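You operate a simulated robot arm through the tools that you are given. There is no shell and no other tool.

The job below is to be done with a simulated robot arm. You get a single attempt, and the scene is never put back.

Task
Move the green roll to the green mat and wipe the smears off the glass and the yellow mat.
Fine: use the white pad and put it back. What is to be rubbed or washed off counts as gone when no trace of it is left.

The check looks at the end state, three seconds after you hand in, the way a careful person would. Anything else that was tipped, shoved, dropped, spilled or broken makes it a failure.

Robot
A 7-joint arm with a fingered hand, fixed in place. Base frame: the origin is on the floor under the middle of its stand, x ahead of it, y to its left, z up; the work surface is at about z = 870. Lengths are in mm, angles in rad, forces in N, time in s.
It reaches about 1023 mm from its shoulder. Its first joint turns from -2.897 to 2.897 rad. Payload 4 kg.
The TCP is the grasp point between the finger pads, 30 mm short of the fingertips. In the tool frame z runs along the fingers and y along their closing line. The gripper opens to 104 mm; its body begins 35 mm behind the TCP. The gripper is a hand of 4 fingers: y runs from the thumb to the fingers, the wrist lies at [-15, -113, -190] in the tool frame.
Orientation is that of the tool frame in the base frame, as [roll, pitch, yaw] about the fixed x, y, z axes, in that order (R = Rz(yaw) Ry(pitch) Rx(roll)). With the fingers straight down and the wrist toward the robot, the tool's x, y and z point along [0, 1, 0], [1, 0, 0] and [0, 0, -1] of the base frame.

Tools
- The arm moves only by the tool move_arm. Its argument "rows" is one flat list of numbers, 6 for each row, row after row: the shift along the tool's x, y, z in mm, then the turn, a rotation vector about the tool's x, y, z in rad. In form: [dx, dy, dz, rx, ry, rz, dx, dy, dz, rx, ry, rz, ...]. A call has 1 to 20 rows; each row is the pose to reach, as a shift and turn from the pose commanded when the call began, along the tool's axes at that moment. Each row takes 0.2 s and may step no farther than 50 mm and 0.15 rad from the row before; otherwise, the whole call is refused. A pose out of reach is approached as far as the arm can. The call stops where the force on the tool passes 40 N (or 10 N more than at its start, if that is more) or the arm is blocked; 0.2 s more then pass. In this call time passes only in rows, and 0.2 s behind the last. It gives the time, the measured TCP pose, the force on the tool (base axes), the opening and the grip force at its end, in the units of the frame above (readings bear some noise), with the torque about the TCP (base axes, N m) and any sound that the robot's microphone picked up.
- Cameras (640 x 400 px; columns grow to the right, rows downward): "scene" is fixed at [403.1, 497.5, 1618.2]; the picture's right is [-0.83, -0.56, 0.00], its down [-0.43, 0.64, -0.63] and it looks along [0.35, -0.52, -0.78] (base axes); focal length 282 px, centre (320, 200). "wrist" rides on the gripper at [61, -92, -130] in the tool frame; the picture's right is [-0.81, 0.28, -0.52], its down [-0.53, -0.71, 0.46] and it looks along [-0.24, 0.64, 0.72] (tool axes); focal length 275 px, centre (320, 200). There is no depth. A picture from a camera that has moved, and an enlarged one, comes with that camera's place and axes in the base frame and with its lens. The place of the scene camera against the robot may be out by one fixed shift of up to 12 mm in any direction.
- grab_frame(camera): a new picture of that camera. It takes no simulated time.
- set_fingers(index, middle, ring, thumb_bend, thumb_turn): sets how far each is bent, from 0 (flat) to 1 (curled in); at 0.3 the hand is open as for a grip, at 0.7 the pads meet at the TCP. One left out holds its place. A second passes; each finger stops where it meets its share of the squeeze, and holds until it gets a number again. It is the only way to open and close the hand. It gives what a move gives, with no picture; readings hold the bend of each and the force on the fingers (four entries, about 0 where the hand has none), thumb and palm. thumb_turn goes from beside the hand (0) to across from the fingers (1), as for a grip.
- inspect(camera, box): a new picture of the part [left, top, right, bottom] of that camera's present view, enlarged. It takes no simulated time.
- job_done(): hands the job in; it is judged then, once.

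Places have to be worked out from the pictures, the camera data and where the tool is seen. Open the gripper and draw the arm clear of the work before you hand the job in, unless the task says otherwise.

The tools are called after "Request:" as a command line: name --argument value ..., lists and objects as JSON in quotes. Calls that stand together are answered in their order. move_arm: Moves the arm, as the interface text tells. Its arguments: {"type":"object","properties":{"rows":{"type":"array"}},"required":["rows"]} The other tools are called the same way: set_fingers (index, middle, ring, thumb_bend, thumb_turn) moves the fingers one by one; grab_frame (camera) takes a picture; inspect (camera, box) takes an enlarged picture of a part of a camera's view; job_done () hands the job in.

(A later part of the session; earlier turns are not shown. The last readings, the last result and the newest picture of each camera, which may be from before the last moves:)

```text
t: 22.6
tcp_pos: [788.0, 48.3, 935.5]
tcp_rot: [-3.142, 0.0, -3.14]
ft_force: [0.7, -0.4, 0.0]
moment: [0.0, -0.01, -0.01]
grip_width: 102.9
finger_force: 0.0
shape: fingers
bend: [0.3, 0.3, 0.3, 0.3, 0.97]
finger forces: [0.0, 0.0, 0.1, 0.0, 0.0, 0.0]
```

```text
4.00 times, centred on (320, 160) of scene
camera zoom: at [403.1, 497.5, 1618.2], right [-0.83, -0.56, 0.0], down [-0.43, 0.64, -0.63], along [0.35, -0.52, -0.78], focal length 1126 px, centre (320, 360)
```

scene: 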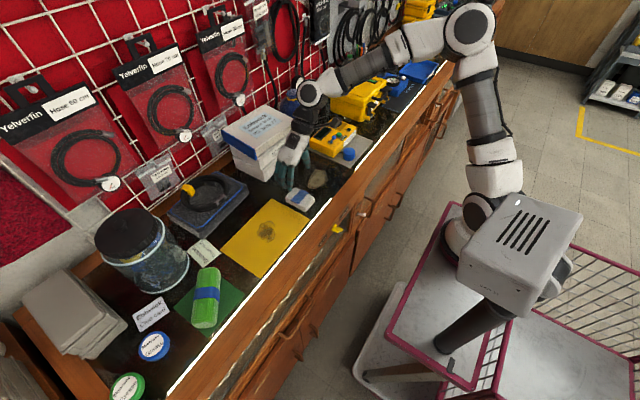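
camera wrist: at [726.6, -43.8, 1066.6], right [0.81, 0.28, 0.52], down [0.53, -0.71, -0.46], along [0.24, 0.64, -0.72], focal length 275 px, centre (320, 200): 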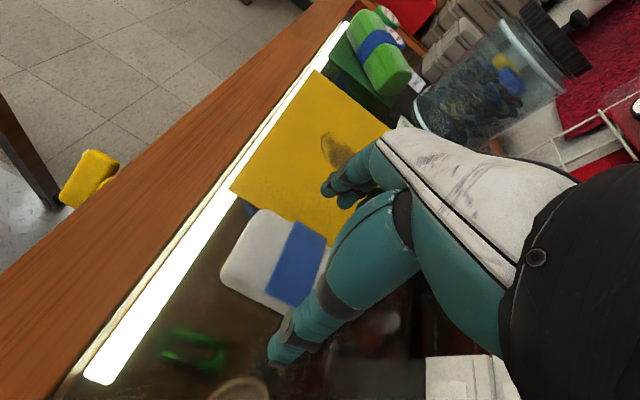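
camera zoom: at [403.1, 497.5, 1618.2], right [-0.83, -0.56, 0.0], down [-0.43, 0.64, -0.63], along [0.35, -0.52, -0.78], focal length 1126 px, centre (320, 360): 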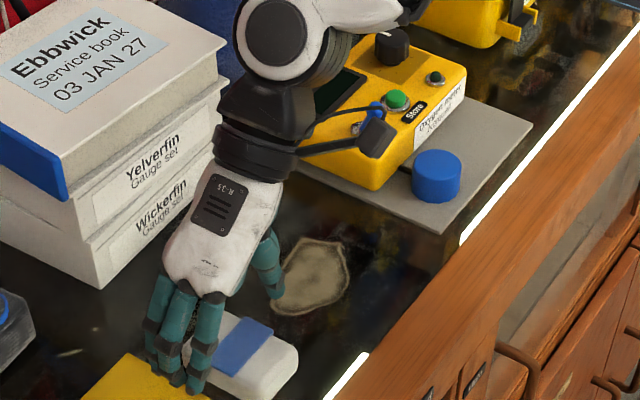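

The fingers' centre sits a bit toward +x of the TCP, so I shift TCP to x≈779 to centre the grip on the pad and descend to z≈906.

Request:
move_arm --rows '[3, 0, 8, 0, 0, 0, 6, 0, 15, 0, 0, 0, 9, 0, 22, 0, 0, 0, 9, 0, 29.5, 0, 0, 0]'

Request:
grab_frame --camera "wrist"

Request:
inspect --camera "scene" --box '[240, 130, 368, 210]'

```text
t: 23.6
tcp_pos: [779.1, 48.7, 908.1]
tcp_rot: [3.142, -0.001, -3.141]
ft_force: [0.7, 0.5, -0.2]
moment: [0.02, 0.01, 0.01]
grip_width: 102.7
finger_force: 0.0
shape: fingers
bend: [0.3, 0.3, 0.3, 0.3, 0.97]
finger forces: [0.0, 0.0, 0.1, 0.1, 0.1, 0.1]
```

```text
taken
camera wrist: at [717.5, -43.7, 1036.9], right [0.81, 0.28, 0.52], down [0.53, -0.71, -0.46], along [0.24, 0.65, -0.72], focal length 275 px, centre (320, 200)
```

wrist: 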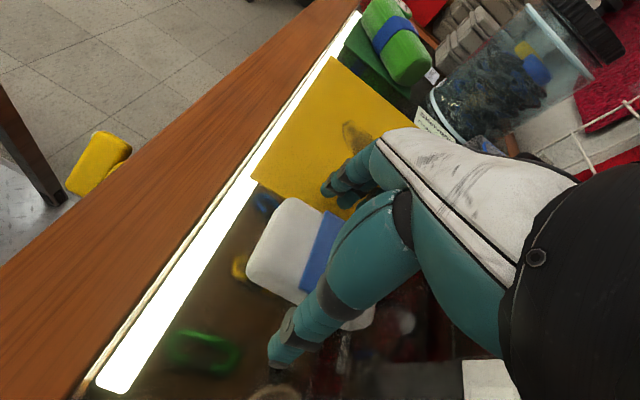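

```text
5.00 times, centred on (304, 170) of scene
camera zoom: at [403.1, 497.5, 1618.2], right [-0.83, -0.56, 0.0], down [-0.43, 0.64, -0.63], along [0.35, -0.52, -0.78], focal length 1408 px, centre (400, 350)
```

zoom: 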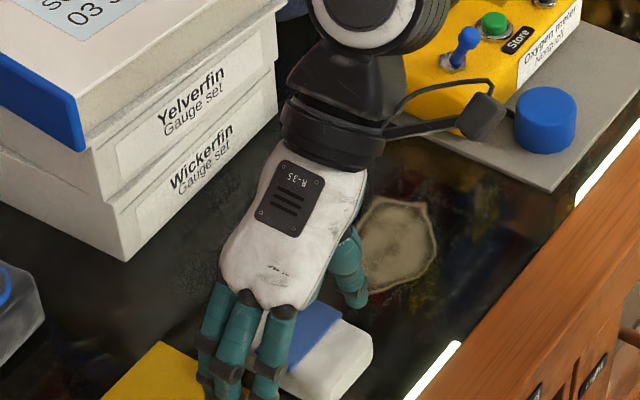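

The pad is between thumb and fingers. I lower 3 mm more and then close the hand on it.

Request:
move_arm --rows '[0, 0, 1.5, 0, 0, 0, 0, 0, 3, 0, 0, 0]'

Request:
set_fingers --index 0.7 --middle 0.7 --ring 0.7 --thumb_bend 0.7

Request:
grab_frame --camera "wrist"

Request:
inspect --camera "scene" --box '[240, 130, 368, 210]'

```text
t: 24.2
tcp_pos: [776.6, 48.1, 904.8]
tcp_rot: [-3.141, -0.001, -3.14]
ft_force: [0.0, 0.0, -0.1]
moment: [-0.02, 0.02, 0.05]
grip_width: 102.8
finger_force: 0.1
shape: fingers
bend: [0.3, 0.3, 0.3, 0.3, 0.97]
finger forces: [0.1, 0.0, 0.1, 0.0, 0.1, 0.1]
```

```text
t: 25.2
tcp_pos: [777.0, 48.5, 905.1]
tcp_rot: [3.141, 0.001, -3.139]
ft_force: [-0.9, 8.8, 25.8]
moment: [1.49, 0.07, 0.05]
grip_width: 55.2
finger_force: 24.8
shape: fingers
bend: [0.47, 0.36, 0.54, 0.54, 0.95]
finger forces: [19.4, 10.4, 8.1, 0.0, 12.5, 0.1]
```

```text
taken
camera wrist: at [717.0, -43.1, 1035.1], right [0.81, 0.28, 0.52], down [0.53, -0.71, -0.46], along [0.24, 0.65, -0.72], focal length 275 px, centre (320, 200)
```

wrist: 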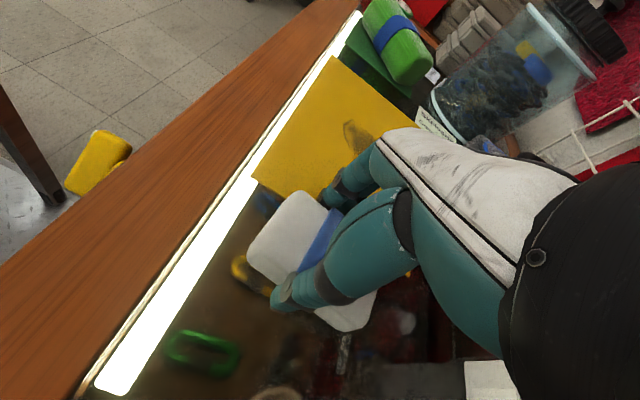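

```text
5.00 times, centred on (304, 170) of scene
camera zoom: at [403.1, 497.5, 1618.2], right [-0.83, -0.56, 0.0], down [-0.43, 0.64, -0.63], along [0.35, -0.52, -0.78], focal length 1408 px, centre (400, 350)
```

zoom: 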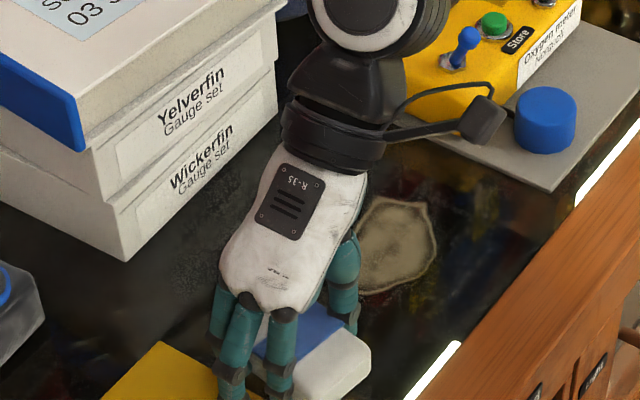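

The upward force (26 N) and the middle finger stuck at 0.36 show that fingertips are pressing on the surface — I'm too low. I raise by 3 mm to unload before opening.

Request:
move_arm --rows '[0, 0, -1.5, 0, 0, 0, 0, 0, -3, 0, 0, 0]'

Request:
inspect --camera "wrist" --box '[220, 140, 460, 340]'

```text
t: 25.8
tcp_pos: [779.5, 47.1, 906.5]
tcp_rot: [-3.139, -0.001, -3.141]
ft_force: [0.7, 2.5, 2.9]
moment: [0.31, -0.02, 0.0]
grip_width: 54.0
finger_force: 17.3
shape: fingers
bend: [0.49, 0.39, 0.54, 0.54, 0.95]
finger forces: [8.6, 4.5, 7.0, 0.0, 15.5, 0.0]
```

```text
2.00 times, centred on (340, 240) of wrist
camera zoom: at [717.3, -44.9, 1036.5], right [0.81, 0.28, 0.52], down [0.53, -0.71, -0.45], along [0.24, 0.64, -0.73], focal length 551 px, centre (280, 120)
```

zoom: 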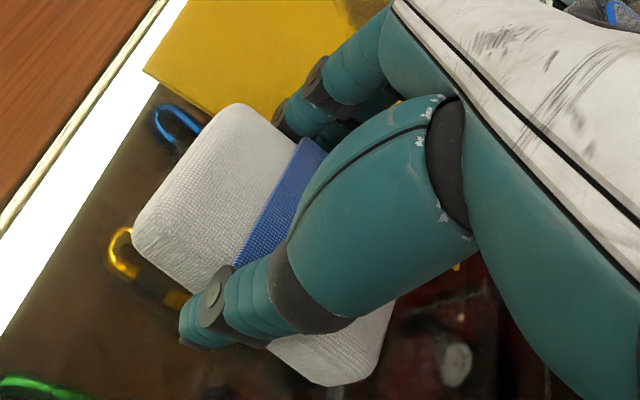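

The load is down to ~3 N. I open the fingers, then I'll raise to z≈911 and regrip higher.

Request:
set_fingers --index 0.3 --middle 0.3 --ring 0.3 --thumb_bend 0.3

Request:
grab_frame --camera "wrist"

Request:
inspect --camera "scene" --box '[200, 150, 360, 250]'

```text
t: 26.8
tcp_pos: [777.3, 46.6, 908.1]
tcp_rot: [3.141, -0.002, -3.139]
ft_force: [0.2, -1.0, -0.2]
moment: [0.0, 0.0, 0.02]
grip_width: 102.4
finger_force: 0.0
shape: fingers
bend: [0.3, 0.3, 0.3, 0.3, 0.97]
finger forces: [0.0, 0.0, 0.0, 0.0, 0.1, 0.1]
```

```text
taken
camera wrist: at [717.5, -43.9, 1037.1], right [0.81, 0.28, 0.52], down [0.53, -0.71, -0.46], along [0.24, 0.64, -0.72], focal length 275 px, centre (320, 200)
```

wrist: 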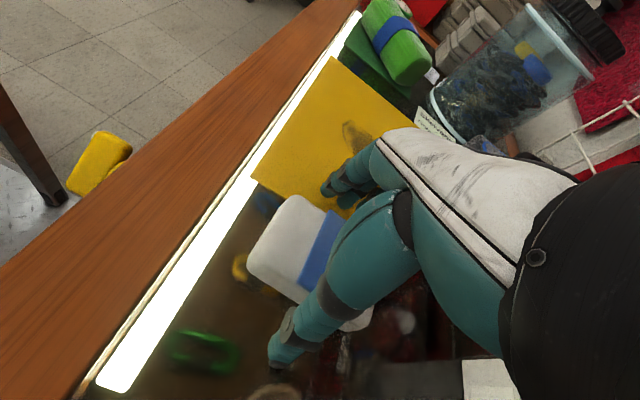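

```text
4.00 times, centred on (280, 200) of scene
camera zoom: at [403.1, 497.5, 1618.2], right [-0.83, -0.56, 0.0], down [-0.43, 0.64, -0.63], along [0.35, -0.52, -0.78], focal length 1126 px, centre (480, 200)
```

zoom: 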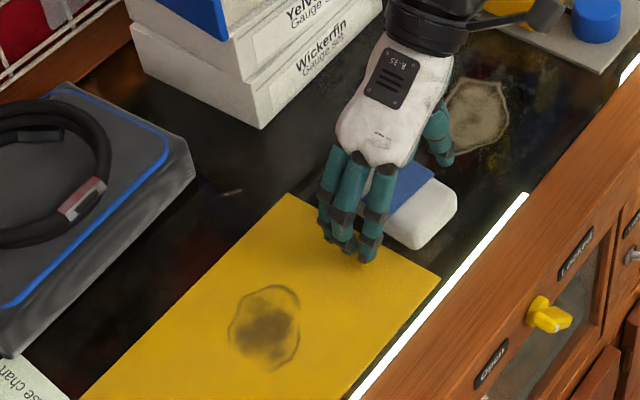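

The mat and pad are unmoved. I raise to z≈911.5 and close again, now with fingertips clear of the surface.

Request:
move_arm --rows '[0, 0, -1.5, 0, 0, 0, 0, 0, -3.5, 0, 0, 0]'

Request:
set_fingers --index 0.7 --middle 0.7 --ring 0.7 --thumb_bend 0.7

Request:
inspect --camera "wrist" --box '[220, 140, 460, 340]'

Request:
inspect --camera "scene" --box '[200, 150, 360, 250]'

```text
t: 27.4
tcp_pos: [778.2, 48.2, 911.7]
tcp_rot: [-3.141, 0.0, -3.139]
ft_force: [-0.1, 0.3, -0.1]
moment: [0.04, -0.01, 0.01]
grip_width: 102.8
finger_force: 0.0
shape: fingers
bend: [0.3, 0.3, 0.3, 0.3, 0.97]
finger forces: [0.0, 0.0, 0.0, 0.0, 0.0, 0.0]
```

```text
t: 28.4
tcp_pos: [778.4, 47.4, 911.1]
tcp_rot: [3.142, 0.001, 3.141]
ft_force: [0.5, 0.4, 0.8]
moment: [0.02, 0.03, -0.03]
grip_width: 54.3
finger_force: 21.3
shape: fingers
bend: [0.55, 0.6, 0.63, 0.48, 0.94]
finger forces: [8.0, 7.3, 5.7, 0.1, 20.9, 0.1]
```

```text
2.00 times, centred on (340, 240) of wrist
camera zoom: at [717.6, -44.1, 1040.7], right [0.81, 0.28, 0.52], down [0.53, -0.71, -0.46], along [0.24, 0.64, -0.72], focal length 551 px, centre (280, 120)
```

zoom: 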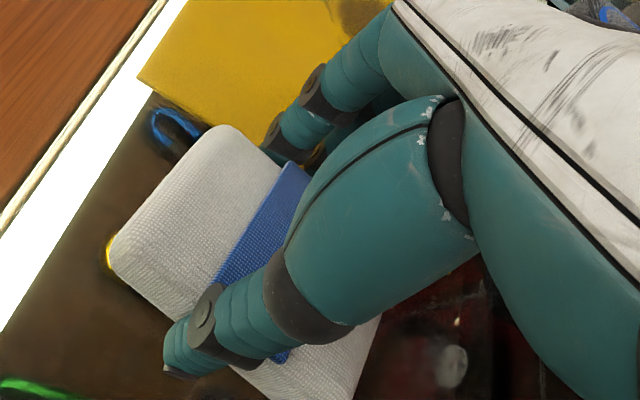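

```text
4.00 times, centred on (280, 200) of scene
camera zoom: at [403.1, 497.5, 1618.2], right [-0.83, -0.56, 0.0], down [-0.43, 0.64, -0.63], along [0.35, -0.52, -0.78], focal length 1126 px, centre (480, 200)
```

zoom: 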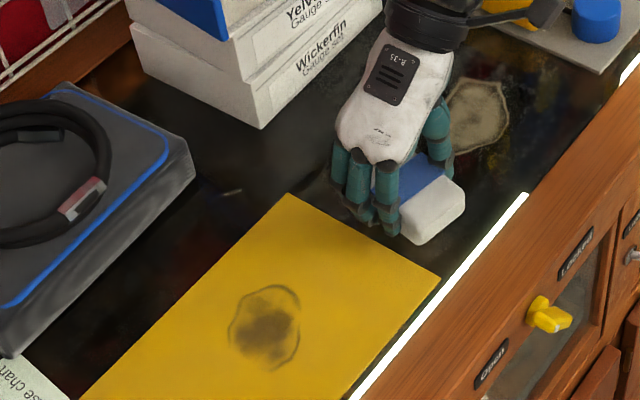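

Good grip now: fingers 8/7/6 N against thumb 21 N, 54 mm wide, no surface contact. I lift the pad 40 mm and look at how it sits in the hand.

Request:
move_arm --rows '[0, 0, -6, 0, 0, 0, 0, 0, -16, 0, 0, 0, 0, 0, -28, 0, 0, 0, 0, 0, -40, 0, 0, 0]'

Request:
grab_frame --camera "wrist"

Request:
inspect --camera "scene" --box '[240, 110, 400, 210]'

```text
t: 29.4
tcp_pos: [777.9, 45.9, 952.2]
tcp_rot: [3.141, 0.0, 3.141]
ft_force: [0.3, -0.8, -0.1]
moment: [0.02, 0.01, 0.0]
grip_width: 54.2
finger_force: 20.7
shape: fingers
bend: [0.55, 0.6, 0.63, 0.48, 0.94]
finger forces: [8.0, 7.3, 5.9, 0.1, 20.9, 0.1]
```

```text
taken
camera wrist: at [717.5, -44.6, 1080.5], right [0.81, 0.28, 0.52], down [0.53, -0.71, -0.46], along [0.24, 0.64, -0.72], focal length 275 px, centre (320, 200)
```

wrist: 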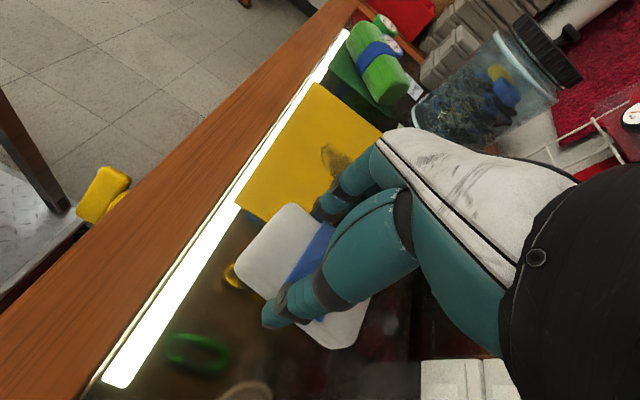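

```text
4.00 times, centred on (320, 160) of scene
camera zoom: at [403.1, 497.5, 1618.2], right [-0.83, -0.56, 0.0], down [-0.43, 0.64, -0.63], along [0.35, -0.52, -0.78], focal length 1126 px, centre (320, 360)
```

zoom: 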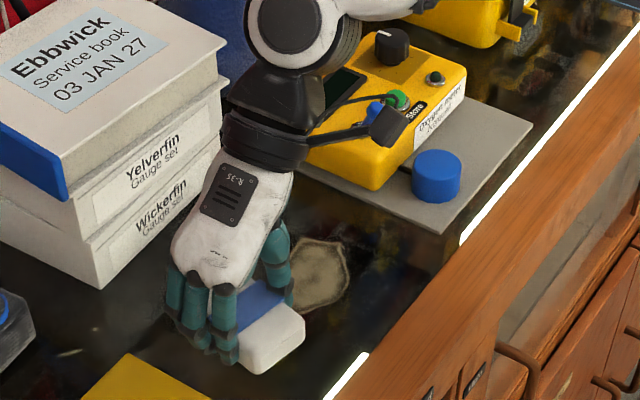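

The pad is held with its centre about (-5,-9) mm in the tool frame and turned ~0.185 rad, bottom ≈41 mm below TCP. For wiping I swing the hand to nearly yaw 0.185 (wrist toward robot), over the glass smear spanning about x 765–832, y −131…−28.

Request:
move_arm --rows '[-2, -8, -3, 0, 0, 0.12, -4, -16, -5, 0, 0, 0.24, -7, -25, -5, 0, 0, 0.36, -9, -34, -5, 0, 0, 0.48, -12, -43, -5, 0, 0, 0.6, -15, -52, -3, 0, 0, 0.72, -17, -61, 0, 0, 0, 0.84, -20, -70, 3, 0, 0, 0.96, -23, -79, 6, 0, 0, 1.08, -25, -87, 9, 0, 0, 1.2, -28, -94, 12, 0, 0, 1.32, -28, -94, 12, 0, 0, 1.386]'

Request:
grab_frame --camera "wrist"

Request:
grab_frame --camera "scene"

```text
t: 32.0
tcp_pos: [807.8, -47.3, 939.1]
tcp_rot: [3.141, 0.0, 1.754]
ft_force: [-0.3, 0.2, 0.0]
moment: [0.01, -0.02, 0.02]
grip_width: 54.3
finger_force: 21.2
shape: fingers
bend: [0.55, 0.6, 0.63, 0.48, 0.94]
finger forces: [7.9, 7.2, 5.7, 0.0, 20.7, 0.0]
```

```text
taken
camera wrist: at [706.1, -3.3, 1068.5], right [0.42, -0.75, 0.52], down [-0.6, -0.65, -0.46], along [0.68, -0.12, -0.72], focal length 275 px, centre (320, 200)
```

wrist: 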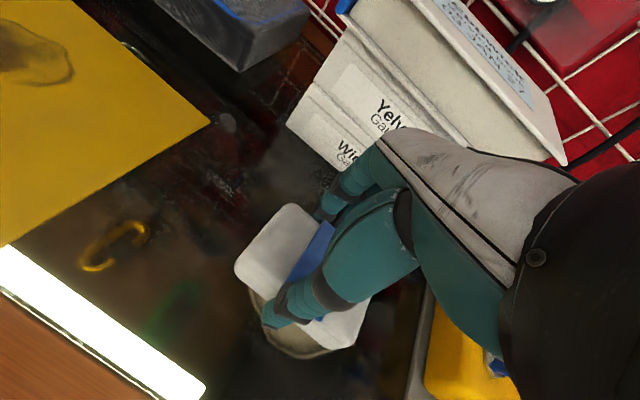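

```text
taken
```

scene: 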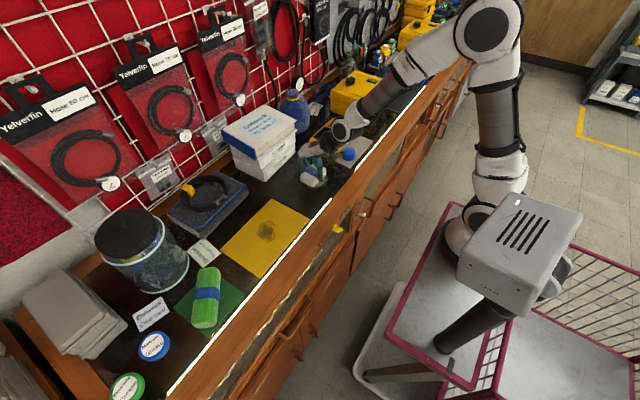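

Pad is above the upper part of the glass smear. I lower it to gentle contact (TCP z≈911) and read the force.

Request:
move_arm --rows '[0, 0, 10, 0, 0, 0, 0, 0, 18, 0, 0, 0, 0, 0, 24, 0, 0, 0, 0, 0, 26.5, 0, 0, 0, 0, 0, 28.5, 0, 0, 0]'

```text
t: 33.2
tcp_pos: [806.5, -47.1, 911.5]
tcp_rot: [3.139, 0.0, 1.757]
ft_force: [0.4, -0.2, 4.1]
moment: [0.01, -0.06, -0.01]
grip_width: 54.4
finger_force: 21.4
shape: fingers
bend: [0.55, 0.61, 0.63, 0.48, 0.94]
finger forces: [8.0, 7.3, 5.8, 0.1, 21.7, 0.0]
```

Contact at z≈911.5 with ~4 N. I press 1 mm more and make a first back-and-forth stroke along x at this y, then check.

Request:
move_arm --rows '[0, 0, 1, 0, 0, 0, 2.7, -14.7, 1, 0, 0, 0, 5.5, -29.5, 1, 0, 0, 0, 8.2, -44.2, 1, 0, 0, 0, 5.5, -29.5, 1, 0, 0, 0, 2.7, -14.7, 1, 0, 0, 0, 0, 0, 1, 0, 0, 0, -2.7, 14.7, 1, 0, 0, 0, -5.5, 29.5, 1, 0, 0, 0, -7.3, 39.3, 1, 0, 0, 0]'

Request:
grab_frame --camera "wrist"

Request:
inspect --camera "scene" --box '[240, 110, 400, 210]'

```text
t: 35.4
tcp_pos: [846.6, -44.8, 909.2]
tcp_rot: [3.14, -0.001, 1.756]
ft_force: [-3.5, 0.6, 6.5]
moment: [0.0, 0.03, -0.03]
grip_width: 55.2
finger_force: 20.7
shape: fingers
bend: [0.57, 0.62, 0.64, 0.47, 0.93]
finger forces: [7.5, 6.5, 5.0, 0.1, 22.8, 0.0]
```

```text
taken
camera wrist: at [744.8, -3.1, 1039.5], right [0.42, -0.75, 0.52], down [-0.6, -0.66, -0.46], along [0.68, -0.12, -0.72], focal length 275 px, centre (320, 200)
```

wrist: 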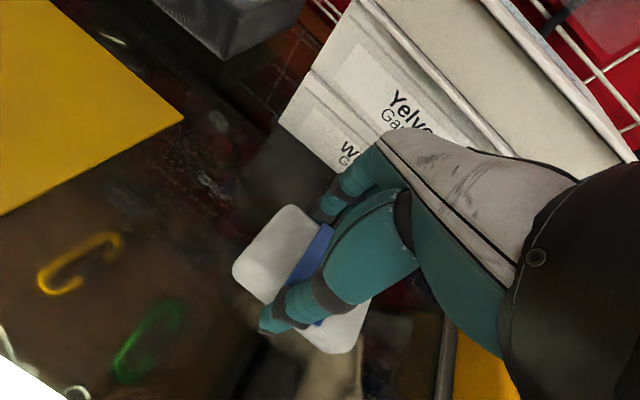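

```text
4.00 times, centred on (320, 160) of scene
camera zoom: at [403.1, 497.5, 1618.2], right [-0.83, -0.56, 0.0], down [-0.43, 0.64, -0.63], along [0.35, -0.52, -0.78], focal length 1126 px, centre (320, 360)
```

zoom: 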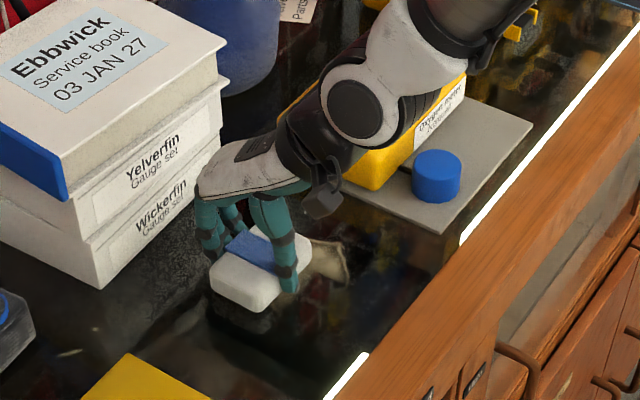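

Wiping works — the swept part of the glass smear vanished, leaving the −y half. I continue with strokes at y −25 and −50 mm further.

Request:
move_arm --rows '[-11.8, -2.2, 0, 0, 0, 0, -24.6, -4.6, 0, 0, 0, 0, -21.9, -19.3, 0, 0, 0, 0, -19.1, -34.1, 0, 0, 0, 0, -16.4, -48.8, 0, 0, 0, 0, -13.6, -63.6, 0, 0, 0, 0, -10.9, -78.3, 0, 0, 0, 0, -9, -88.2, 0, 0, 0, 0, -21.8, -90.6, 0, 0, 0, 0, -33.6, -92.8, 0, 0, 0, 0, -36.4, -78, 0, 0, 0, 0, -39.1, -63.3, 0, 0, 0, 0, -41.9, -48.5, 0, 0, 0, 0, -44.6, -33.8, 0, 0, 0, 0, -47.4, -19, 0, 0, 0, 0, -49.2, -9.2, 0, 0, 0, 0]'

Request:
grab_frame --camera "wrist"

Request:
inspect --camera "scene" --box '[240, 110, 400, 210]'

```text
t: 38.8
tcp_pos: [846.5, -94.8, 911.3]
tcp_rot: [3.141, 0.001, 1.757]
ft_force: [-3.4, 0.2, 4.9]
moment: [0.0, -0.05, 0.03]
grip_width: 54.9
finger_force: 20.4
shape: fingers
bend: [0.57, 0.62, 0.64, 0.47, 0.93]
finger forces: [7.5, 6.2, 5.0, 0.0, 22.3, 0.1]
```

```text
taken
camera wrist: at [745.4, -52.9, 1039.6], right [0.42, -0.75, 0.52], down [-0.6, -0.66, -0.46], along [0.68, -0.12, -0.72], focal length 275 px, centre (320, 200)
```

wrist: 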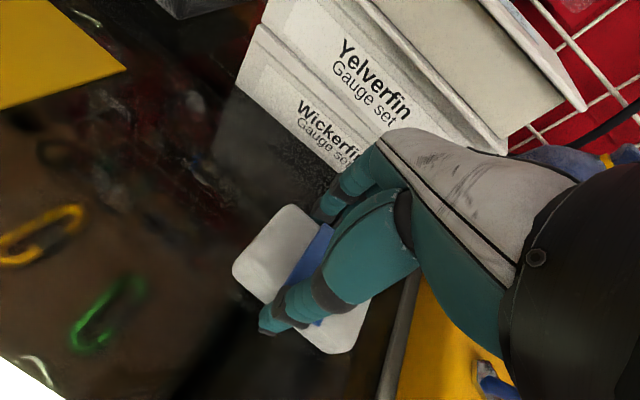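

```text
4.00 times, centred on (320, 160) of scene
camera zoom: at [403.1, 497.5, 1618.2], right [-0.83, -0.56, 0.0], down [-0.43, 0.64, -0.63], along [0.35, -0.52, -0.78], focal length 1126 px, centre (320, 360)
```

zoom: 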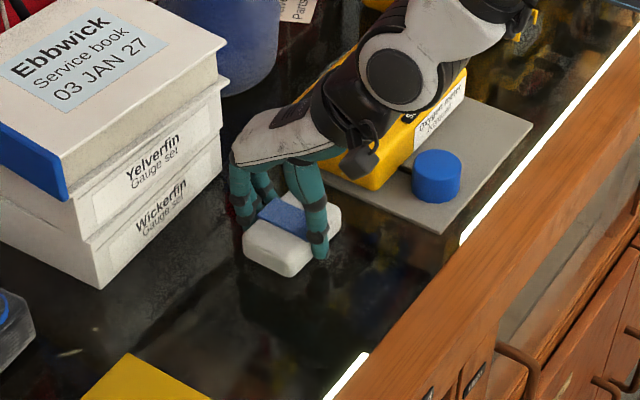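

The smear looks gone around the pad. I make one more return stroke slightly further toward −y, then lift and inspect the glass.

Request:
move_arm --rows '[-7.9, -1.5, 0, 0, 0, 0, -5.1, -16.2, 0, 0, 0, 0, -2.4, -31, 0, 0, 0, 0, 0.3, -45.7, 0, 0, 0, 0, 3.1, -60.5, 0, 0, 0, 0, 5.9, -75.2, 0, 0, 0, 0, 7.7, -85, 0, 0, 0, 0, 7.7, -85, -8, 0, 0, 0, 7.7, -85, -20, 0, 0, 0, 7.7, -85, -40, 0, 0, 0, 20, -85, -60, 0, 0, 0, 45, -80, -75, 0, 0, 0, 75, -75, -80, 0, 0, 0, 110, -70, -80, 0, 0, 0, 140, -65, -80, 0, 0, 0]'

Request:
grab_frame --camera "wrist"

Request:
inspect --camera "scene" --box '[240, 110, 400, 210]'

```text
t: 42.0
tcp_pos: [757.1, 27.3, 990.3]
tcp_rot: [-3.141, 0.0, 1.754]
ft_force: [0.3, -0.9, -1.2]
moment: [0.02, 0.01, 0.01]
grip_width: 54.9
finger_force: 20.2
shape: fingers
bend: [0.57, 0.62, 0.64, 0.47, 0.93]
finger forces: [7.7, 6.3, 5.4, 0.0, 19.8, 0.1]
```

```text
taken
camera wrist: at [655.3, 71.9, 1119.7], right [0.42, -0.75, 0.52], down [-0.6, -0.65, -0.46], along [0.68, -0.12, -0.72], focal length 275 px, centre (320, 200)
```

wrist: 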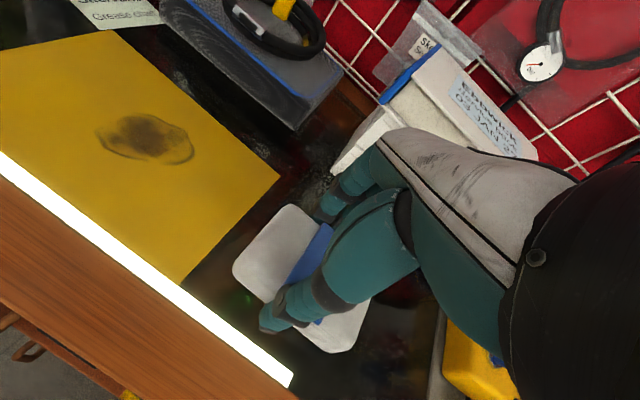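

```text
4.00 times, centred on (320, 160) of scene
camera zoom: at [403.1, 497.5, 1618.2], right [-0.83, -0.56, 0.0], down [-0.43, 0.64, -0.63], along [0.35, -0.52, -0.78], focal length 1126 px, centre (320, 360)
```

zoom: 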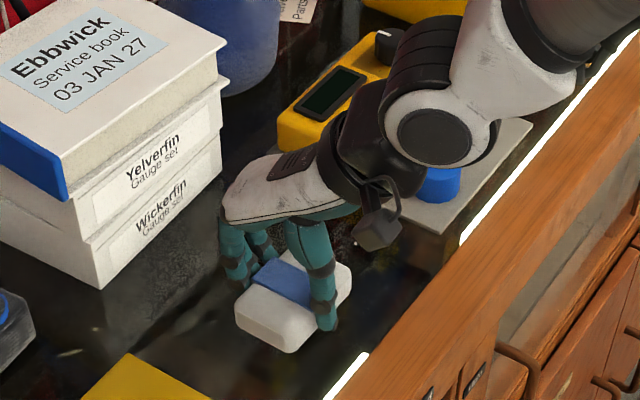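

The glass region will be checked once the arm is out of the way. The yellow-mat smear spans about x 773–830, y 162–232; I move the pad above it (pad centre ≈ (800,180)) at z≈940.

Request:
move_arm --rows '[24.6, 13.6, 0, 0, 0, 0, 49.2, 27.1, 0, 0, 0, 0, 73.8, 40.7, 10, 0, 0, 0, 98.4, 54.3, 22, 0, 0, 0, 123, 67.8, 36, 0, 0, 0, 147.6, 81.4, 50, 0, 0, 0]'

Request:
grab_frame --camera "wrist"

Request:
inspect --camera "scene" --box '[200, 130, 400, 255]'

Request:
inspect --camera "scene" --box '[280, 140, 376, 200]'

```text
t: 43.4
tcp_pos: [809.6, 188.4, 940.2]
tcp_rot: [3.14, 0.001, 1.757]
ft_force: [-0.9, -0.5, -0.3]
moment: [0.03, -0.03, 0.02]
grip_width: 54.7
finger_force: 19.6
shape: fingers
bend: [0.57, 0.62, 0.64, 0.47, 0.93]
finger forces: [7.6, 6.3, 5.3, 0.1, 19.6, 0.0]
```

```text
taken
camera wrist: at [708.5, 231.9, 1069.3], right [0.42, -0.75, 0.52], down [-0.6, -0.66, -0.46], along [0.68, -0.12, -0.72], focal length 275 px, centre (320, 200)
```

wrist: 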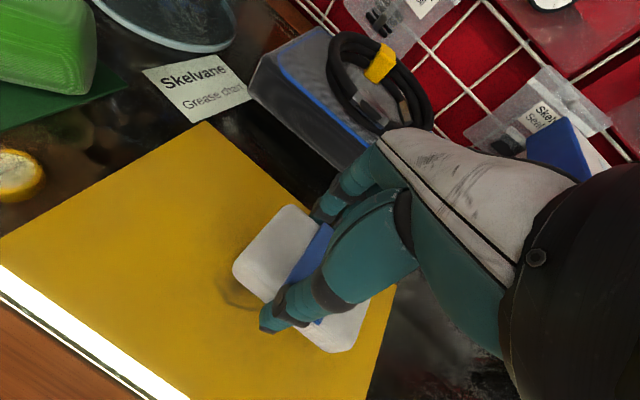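

```text
3.20 times, centred on (300, 192) of scene
camera zoom: at [403.1, 497.5, 1618.2], right [-0.83, -0.56, 0.0], down [-0.43, 0.64, -0.63], along [0.35, -0.52, -0.78], focal length 901 px, centre (384, 224)
```

zoom: 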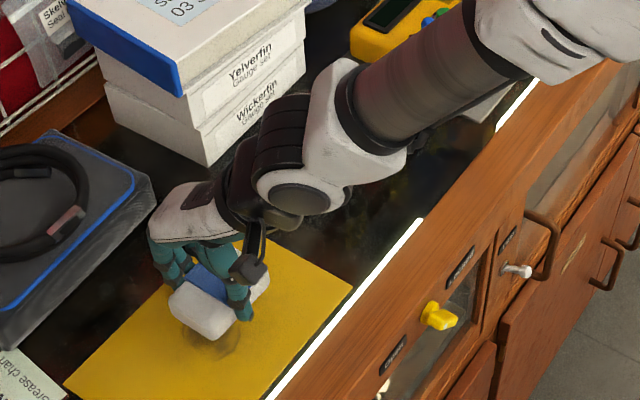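

```text
6.67 times, centred on (328, 170) of scene
camera zoom: at [403.1, 497.5, 1618.2], right [-0.83, -0.56, 0.0], down [-0.43, 0.64, -0.63], along [0.35, -0.52, -0.78], focal length 1877 px, centre (267, 400)
```

zoom: 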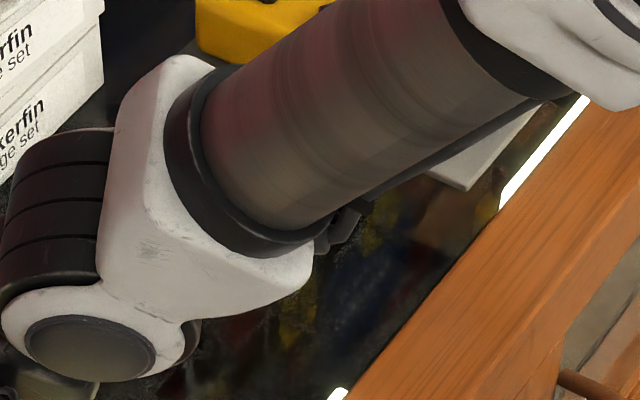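

The arm hides the glass area for now. I lower the pad onto the yellow mat carefully, expecting contact near TCP z≈912–913.

Request:
move_arm --rows '[0, 0, 10, 0, 0, 0, 0, 0, 18, 0, 0, 0, 0, 0, 23, 0, 0, 0, 0, 0, 25.5, 0, 0, 0, 0, 0, 27.5, 0, 0, 0]'

Request:
inspect --camera "scene" --box '[200, 130, 400, 255]'

```text
t: 44.6
tcp_pos: [808.9, 188.9, 912.3]
tcp_rot: [3.14, -0.002, 1.755]
ft_force: [-3.1, -1.2, 10.4]
moment: [-0.05, -0.07, 0.03]
grip_width: 54.8
finger_force: 21.1
shape: fingers
bend: [0.57, 0.62, 0.64, 0.47, 0.93]
finger forces: [7.8, 6.6, 5.3, 0.0, 22.5, 0.0]
```

```text
3.20 times, centred on (300, 192) of scene
camera zoom: at [403.1, 497.5, 1618.2], right [-0.83, -0.56, 0.0], down [-0.43, 0.64, -0.63], along [0.35, -0.52, -0.78], focal length 901 px, centre (384, 224)
```

zoom: 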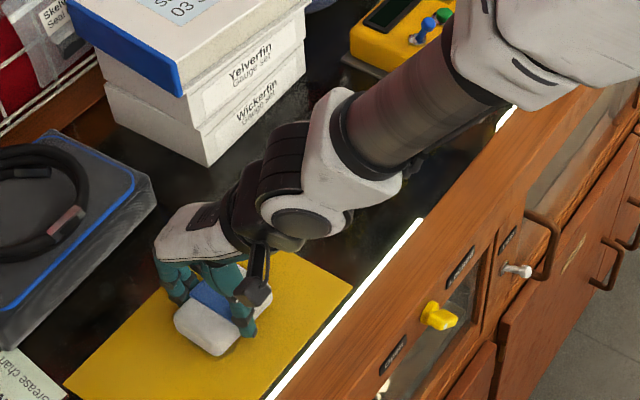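

Contact at 10 N; I ease off ~0.8 mm and make a short 15 mm test stroke to make sure the mat itself does not slide.

Request:
move_arm --rows '[0, 0, -0.8, 0, 0, 0, 1.4, -7.4, -0.8, 0, 0, 0, 2.7, -14.7, -0.8, 0, 0, 0]'

Request:
inspect --camera "scene" --box '[200, 130, 400, 255]'

Request:
grab_frame --camera "wrist"

```text
t: 45.4
tcp_pos: [794.1, 189.7, 912.8]
tcp_rot: [3.14, -0.001, 1.758]
ft_force: [5.2, 0.5, 6.7]
moment: [-0.03, -0.36, 0.0]
grip_width: 54.5
finger_force: 21.0
shape: fingers
bend: [0.56, 0.61, 0.63, 0.48, 0.93]
finger forces: [9.5, 8.1, 6.6, 0.0, 19.2, 0.0]
```

```text
3.20 times, centred on (300, 192) of scene
camera zoom: at [403.1, 497.5, 1618.2], right [-0.83, -0.56, 0.0], down [-0.43, 0.64, -0.63], along [0.35, -0.52, -0.78], focal length 901 px, centre (384, 224)
```

zoom: 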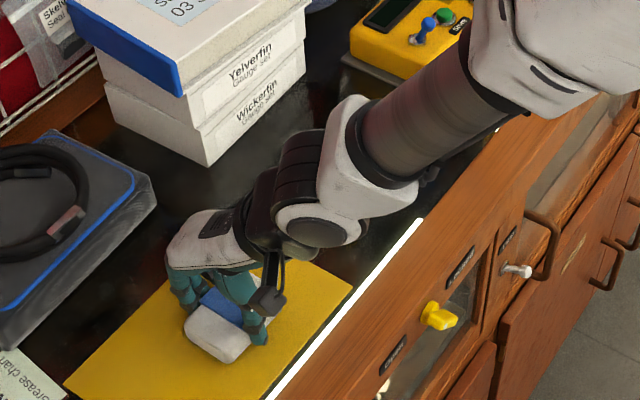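

```text
taken
camera wrist: at [693.2, 232.7, 1042.5], right [0.42, -0.75, 0.52], down [-0.6, -0.66, -0.46], along [0.68, -0.12, -0.72], focal length 275 px, centre (320, 200)
```

wrist: 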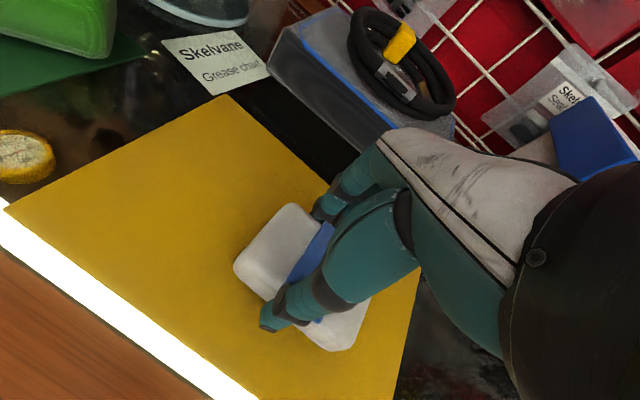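

The mat did not move. I now run the full set of strokes over the mat smear at three y lines.

Request:
move_arm --rows '[2.2, -11.8, 0, 0, 0, 0, 4.6, -24.6, 0, 0, 0, 0, 1.8, -9.8, 0, 0, 0, 0, -0.9, 4.9, 0, 0, 0, 0, -3.7, 19.7, 0, 0, 0, 0, -6.4, 34.4, 0, 0, 0, 0, -9.2, 49.2, 0, 0, 0, 0, -11, 59, 0, 0, 0, 0, 0.8, 61.2, 0, 0, 0, 0, 12.6, 63.4, 0, 0, 0, 0, 15.4, 48.6, 0, 0, 0, 0, 18.1, 33.9, 0, 0, 0, 0, 20.9, 19.1, 0, 0, 0, 0, 23.6, 4.4, 0, 0, 0, 0, 26.3, -10.3, 0, 0, 0, 0, 28.2, -20.2, 0, 0, 0, 0, 40, -18, 0, 0, 0, 0, 37.2, -3.2, 0, 0, 0, 0, 34.5, 11.5, 0, 0, 0, 0, 31.7, 26.3, 0, 0, 0, 0]'

Request:
grab_frame --camera "wrist"

Request:
inspect --camera "scene" --box '[200, 130, 400, 255]'

```text
t: 49.6
tcp_pos: [814.5, 225.4, 912.7]
tcp_rot: [-3.141, 0.001, 1.756]
ft_force: [-6.4, 0.5, 7.3]
moment: [0.0, 0.12, 0.0]
grip_width: 55.1
finger_force: 20.3
shape: fingers
bend: [0.57, 0.63, 0.65, 0.47, 0.93]
finger forces: [6.9, 5.8, 4.5, 0.0, 24.3, 0.0]
```

```text
taken
camera wrist: at [713.5, 269.4, 1042.3], right [0.42, -0.74, 0.52], down [-0.6, -0.66, -0.45], along [0.68, -0.12, -0.72], focal length 275 px, centre (320, 200)
```

wrist: 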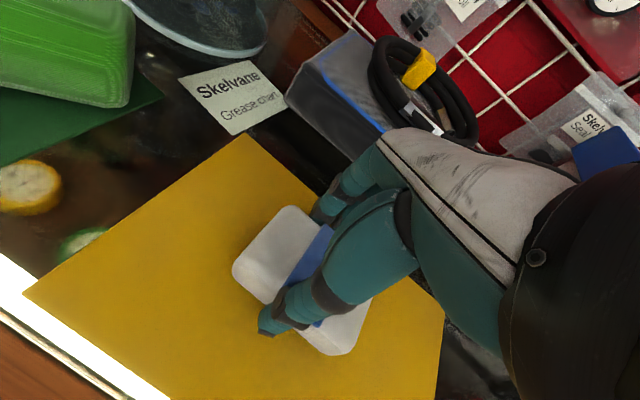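

```text
3.20 times, centred on (300, 192) of scene
camera zoom: at [403.1, 497.5, 1618.2], right [-0.83, -0.56, 0.0], down [-0.43, 0.64, -0.63], along [0.35, -0.52, -0.78], focal length 901 px, centre (384, 224)
```

zoom: 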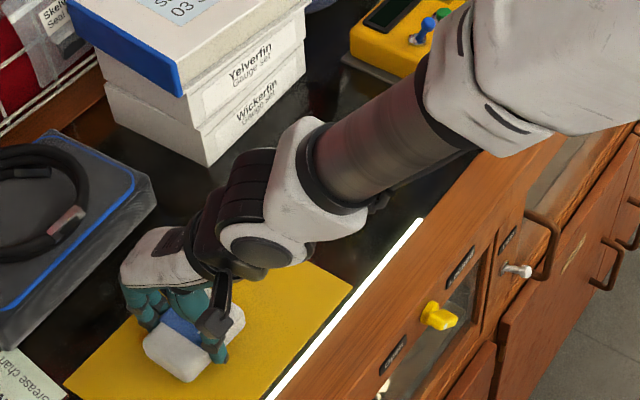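

The mat looks clean around the pad. I finish this line, add one more overlapping return stroke, then lift to z≈980 to inspect.

Request:
move_arm --rows '[-2.7, 14.7, 0, 0, 0, 0, -5.5, 29.5, 0, 0, 0, 0, -7.7, 41.3, 0, 0, 0, 0, -25.4, 38, 0, 0, 0, 0, -22.3, 21.3, 0, 0, 0, 0, -19.2, 4.6, 0, 0, 0, 0, -16.1, -12.1, 0, 0, 0, 0, -12.9, -28.9, 0, 0, 0, 0, -9.8, -45.6, 0, 0, 0, 0, -7.7, -57.3, 0, 0, 0, 0, -7.7, -57.3, -10, 0, 0, 0, -7.7, -57.3, -25, 0, 0, 0, -7.7, -57.3, -45, 0, 0, 0, -7.7, -57.3, -70, 0, 0, 0]'

Request:
grab_frame --camera "wrist"

Request:
inspect --camera "scene" --box '[200, 130, 400, 255]'

```text
t: 52.6
tcp_pos: [761.2, 207.3, 982.3]
tcp_rot: [3.141, 0.0, 1.757]
ft_force: [-0.1, 1.0, 0.0]
moment: [0.02, 0.03, 0.01]
grip_width: 54.7
finger_force: 19.7
shape: fingers
bend: [0.56, 0.61, 0.63, 0.48, 0.93]
finger forces: [7.7, 6.2, 5.3, 0.1, 19.6, 0.0]
```

```text
taken
camera wrist: at [658.7, 250.9, 1112.5], right [0.42, -0.75, 0.52], down [-0.6, -0.66, -0.46], along [0.68, -0.12, -0.72], focal length 275 px, centre (320, 200)
```

wrist: 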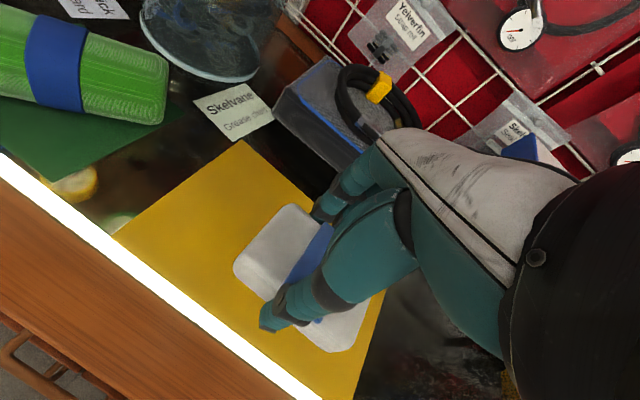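

```text
3.20 times, centred on (300, 192) of scene
camera zoom: at [403.1, 497.5, 1618.2], right [-0.83, -0.56, 0.0], down [-0.43, 0.64, -0.63], along [0.35, -0.52, -0.78], focal length 901 px, centre (384, 224)
```

zoom: 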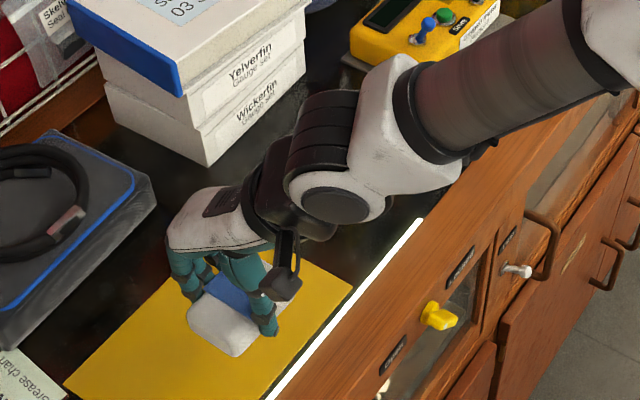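

The pad/hand still hides parts. I carry the pad to above its home place with the hand turned (yaw so the pad is parallel to the axes again), from where both wiped areas should be visible.

Request:
move_arm --rows '[-11.6, -0.7, -2, 0, 0, -0.12, -23.3, -1.4, -4, 0, 0, -0.241, -34.9, -2.1, -6, 0, 0, -0.362, -46.5, -2.8, -8, 0, 0, -0.483, -58.2, -3.5, -10, 0, 0, -0.604, -69.8, -4.2, -12, 0, 0, -0.725, -81.4, -4.8, -14, 0, 0, -0.846, -93, -5.5, -16, 0, 0, -0.967, -104.7, -6.2, -18, 0, 0, -1.088, -116.3, -6.9, -20, 0, 0, -1.208, -127.9, -7.6, -22, 0, 0, -1.329, -139.6, -8.3, -24, 0, 0, -1.45, -151.2, -9, -26, 0, 0, -1.571]'

Request:
grab_frame --camera "wrist"

Request:
inspect --camera "scene" --box '[200, 130, 400, 255]'

Request:
inspect --camera "scene" --box '[270, 130, 398, 210]'

Request:
inspect --camera "scene" --box '[200, 190, 328, 270]'

```text
t: 55.4
tcp_pos: [779.4, 56.4, 1009.2]
tcp_rot: [-3.141, 0.0, -2.952]
ft_force: [-0.3, -0.5, -0.2]
moment: [-0.01, -0.02, -0.01]
grip_width: 54.4
finger_force: 19.0
shape: fingers
bend: [0.56, 0.62, 0.63, 0.48, 0.93]
finger forces: [7.5, 6.1, 5.1, 0.0, 19.1, 0.1]
```

```text
taken
camera wrist: at [736.4, -45.3, 1138.8], right [0.74, 0.42, 0.52], down [0.66, -0.6, -0.46], along [0.12, 0.68, -0.72], focal length 275 px, centre (320, 200)
```

wrist: 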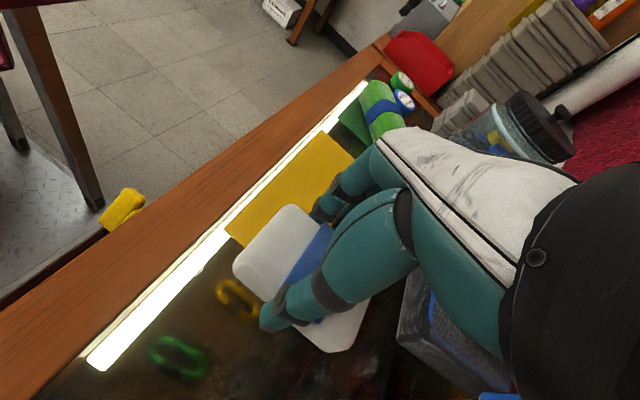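

```text
3.20 times, centred on (300, 192) of scene
camera zoom: at [403.1, 497.5, 1618.2], right [-0.83, -0.56, 0.0], down [-0.43, 0.64, -0.63], along [0.35, -0.52, -0.78], focal length 901 px, centre (384, 224)
```

zoom: 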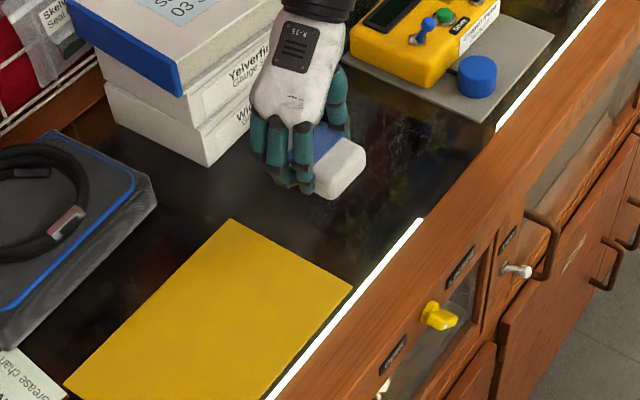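

```text
5.00 times, centred on (334, 170) of scene
camera zoom: at [403.1, 497.5, 1618.2], right [-0.83, -0.56, 0.0], down [-0.43, 0.64, -0.63], along [0.35, -0.52, -0.78], focal length 1408 px, centre (250, 350)
```

zoom: 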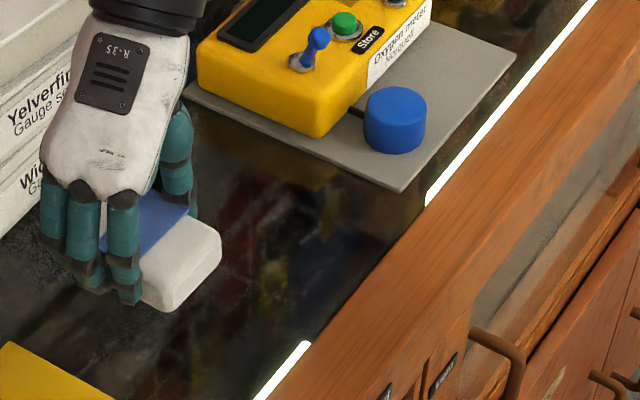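

```text
5.00 times, centred on (264, 230) of scene
camera zoom: at [403.1, 497.5, 1618.2], right [-0.83, -0.56, 0.0], down [-0.43, 0.64, -0.63], along [0.35, -0.52, -0.78], focal length 1408 px, centre (600, 50)
```

zoom: 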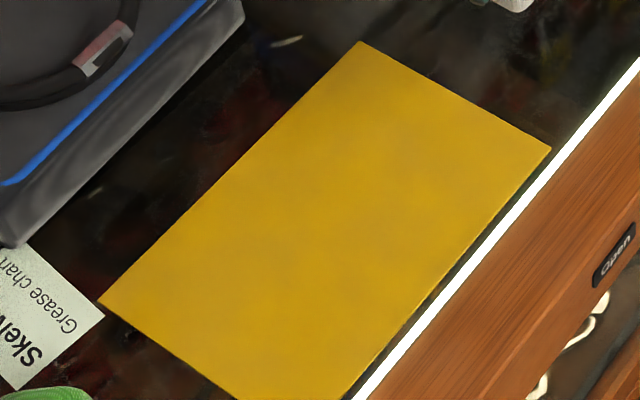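

The yellow mat is clean and the glass looks clean where visible. Before putting the pad back I check closely for remaining traces or further smears.

Request:
inspect --camera "scene" --box '[300, 145, 364, 185]'

Request:
inspect --camera "scene" --box '[330, 40, 490, 140]'

Request:
inspect --camera "scene" --box '[240, 160, 336, 220]'

Request:
inspect --camera "scene" --box '[100, 230, 260, 400]'

```text
10.00 times, centred on (332, 165) of scene
camera zoom: at [403.1, 497.5, 1618.2], right [-0.83, -0.56, 0.0], down [-0.43, 0.64, -0.63], along [0.35, -0.52, -0.78], focal length 2816 px, centre (200, 550)
```

zoom: 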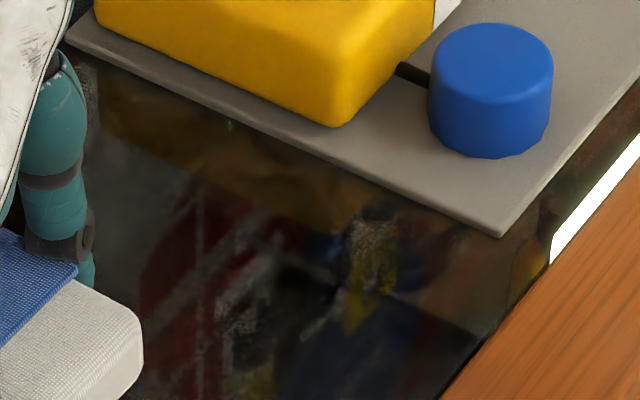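

```text
4.00 times, centred on (410, 90) of scene
camera zoom: at [403.1, 497.5, 1618.2], right [-0.83, -0.56, 0.0], down [-0.43, 0.64, -0.63], along [0.35, -0.52, -0.78], focal length 1126 px, centre (-40, 640)
```

zoom: 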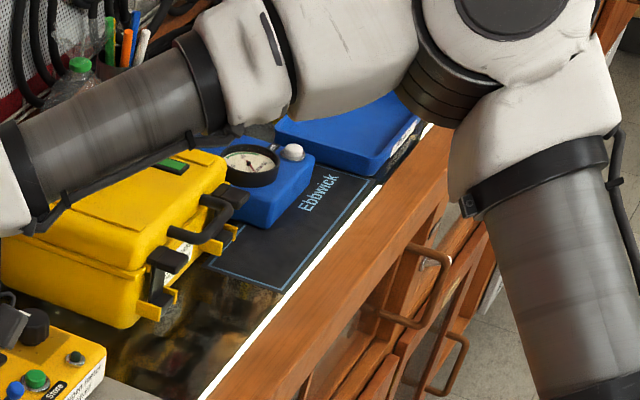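

```text
6.67 times, centred on (288, 190) of scene
camera zoom: at [403.1, 497.5, 1618.2], right [-0.83, -0.56, 0.0], down [-0.43, 0.64, -0.63], along [0.35, -0.52, -0.78], focal length 1877 px, centre (533, 267)
```

zoom: 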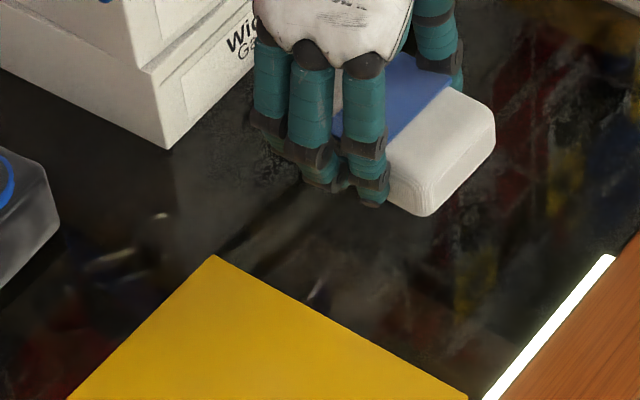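

```text
2.35 times, centred on (180, 315) of scene
camera zoom: at [403.1, 497.5, 1618.2], right [-0.83, -0.56, 0.0], down [-0.43, 0.64, -0.63], along [0.35, -0.52, -0.78], focal length 663 px, centre (649, -71)
```

zoom: 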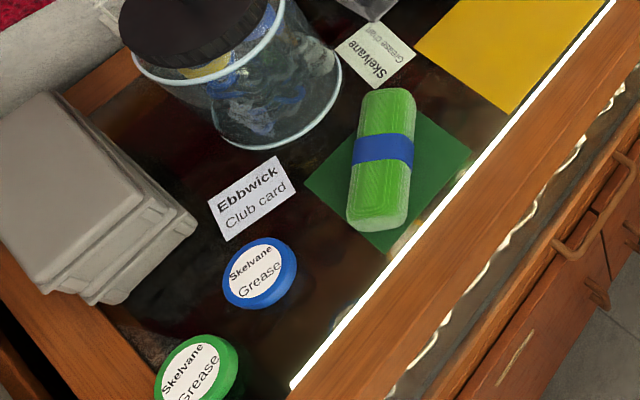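

Some mottled reflections remain near the wiped glass; to make sure they are only reflections, I move the wrist camera to a different viewpoint over the glass, still holding the pad.

Request:
move_arm --rows '[5.1, -13, -7.4, 0, 0, 0.117, 10.2, -26, -14.8, 0, 0, 0.234, 15.2, -39.1, -22.2, 0, 0, 0.351, 20.3, -52.1, -29.6, 0, 0, 0.468, 25.4, -65.1, -37, 0, 0, 0.585, 30.5, -78.1, -44.4, 0, 0, 0.702, 35.6, -91.1, -51.8, 0, 0, 0.819, 40.6, -104.2, -59.2, 0, 0, 0.936, 45.7, -117.2, -66.6, 0, 0, 1.053, 50.8, -130.2, -74, 0, 0, 1.17, 55.9, -143.2, -81.4, 0, 0, 1.287, 61, -156.2, -88.8, 0, 0, 1.404, 66, -169.3, -96.2, 0, 0, 1.521, 71.1, -182.3, -103.6, 0, 0, 1.638, 76.2, -195.3, -111, 0, 0, 1.756]'

Request:
grab_frame --camera "wrist"

Request:
inspect --camera "scene" --box '[240, 130, 400, 230]'

```text
t: 58.6
tcp_pos: [740.2, -149.3, 1121.5]
tcp_rot: [-3.141, 0.001, 1.57]
ft_force: [1.0, 0.2, -1.2]
moment: [0.0, 0.0, 0.04]
grip_width: 54.3
finger_force: 18.4
shape: fingers
bend: [0.56, 0.62, 0.63, 0.48, 0.93]
finger forces: [7.6, 6.2, 5.2, 0.0, 18.8, 0.1]
```

```text
taken
camera wrist: at [649.1, -88.3, 1249.5], right [0.28, -0.81, 0.52], down [-0.71, -0.53, -0.46], along [0.64, -0.24, -0.72], focal length 275 px, centre (320, 200)
```

wrist: 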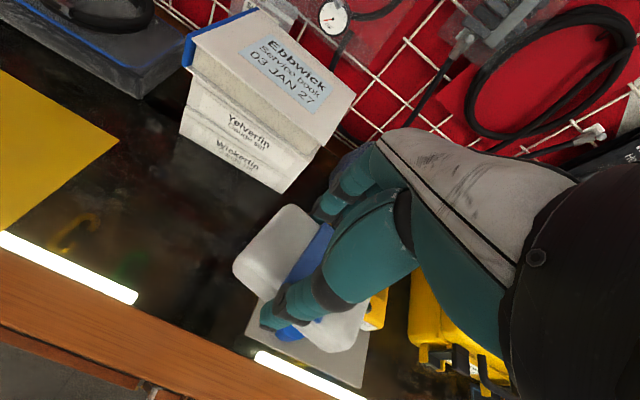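

```text
4.00 times, centred on (320, 180) of scene
camera zoom: at [403.1, 497.5, 1618.2], right [-0.83, -0.56, 0.0], down [-0.43, 0.64, -0.63], along [0.35, -0.52, -0.78], focal length 1126 px, centre (320, 280)
```

zoom: 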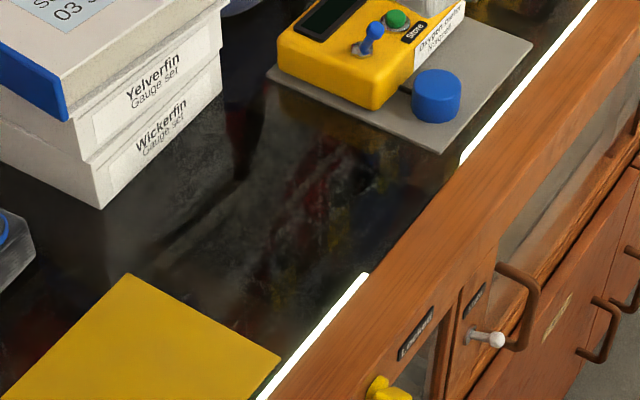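

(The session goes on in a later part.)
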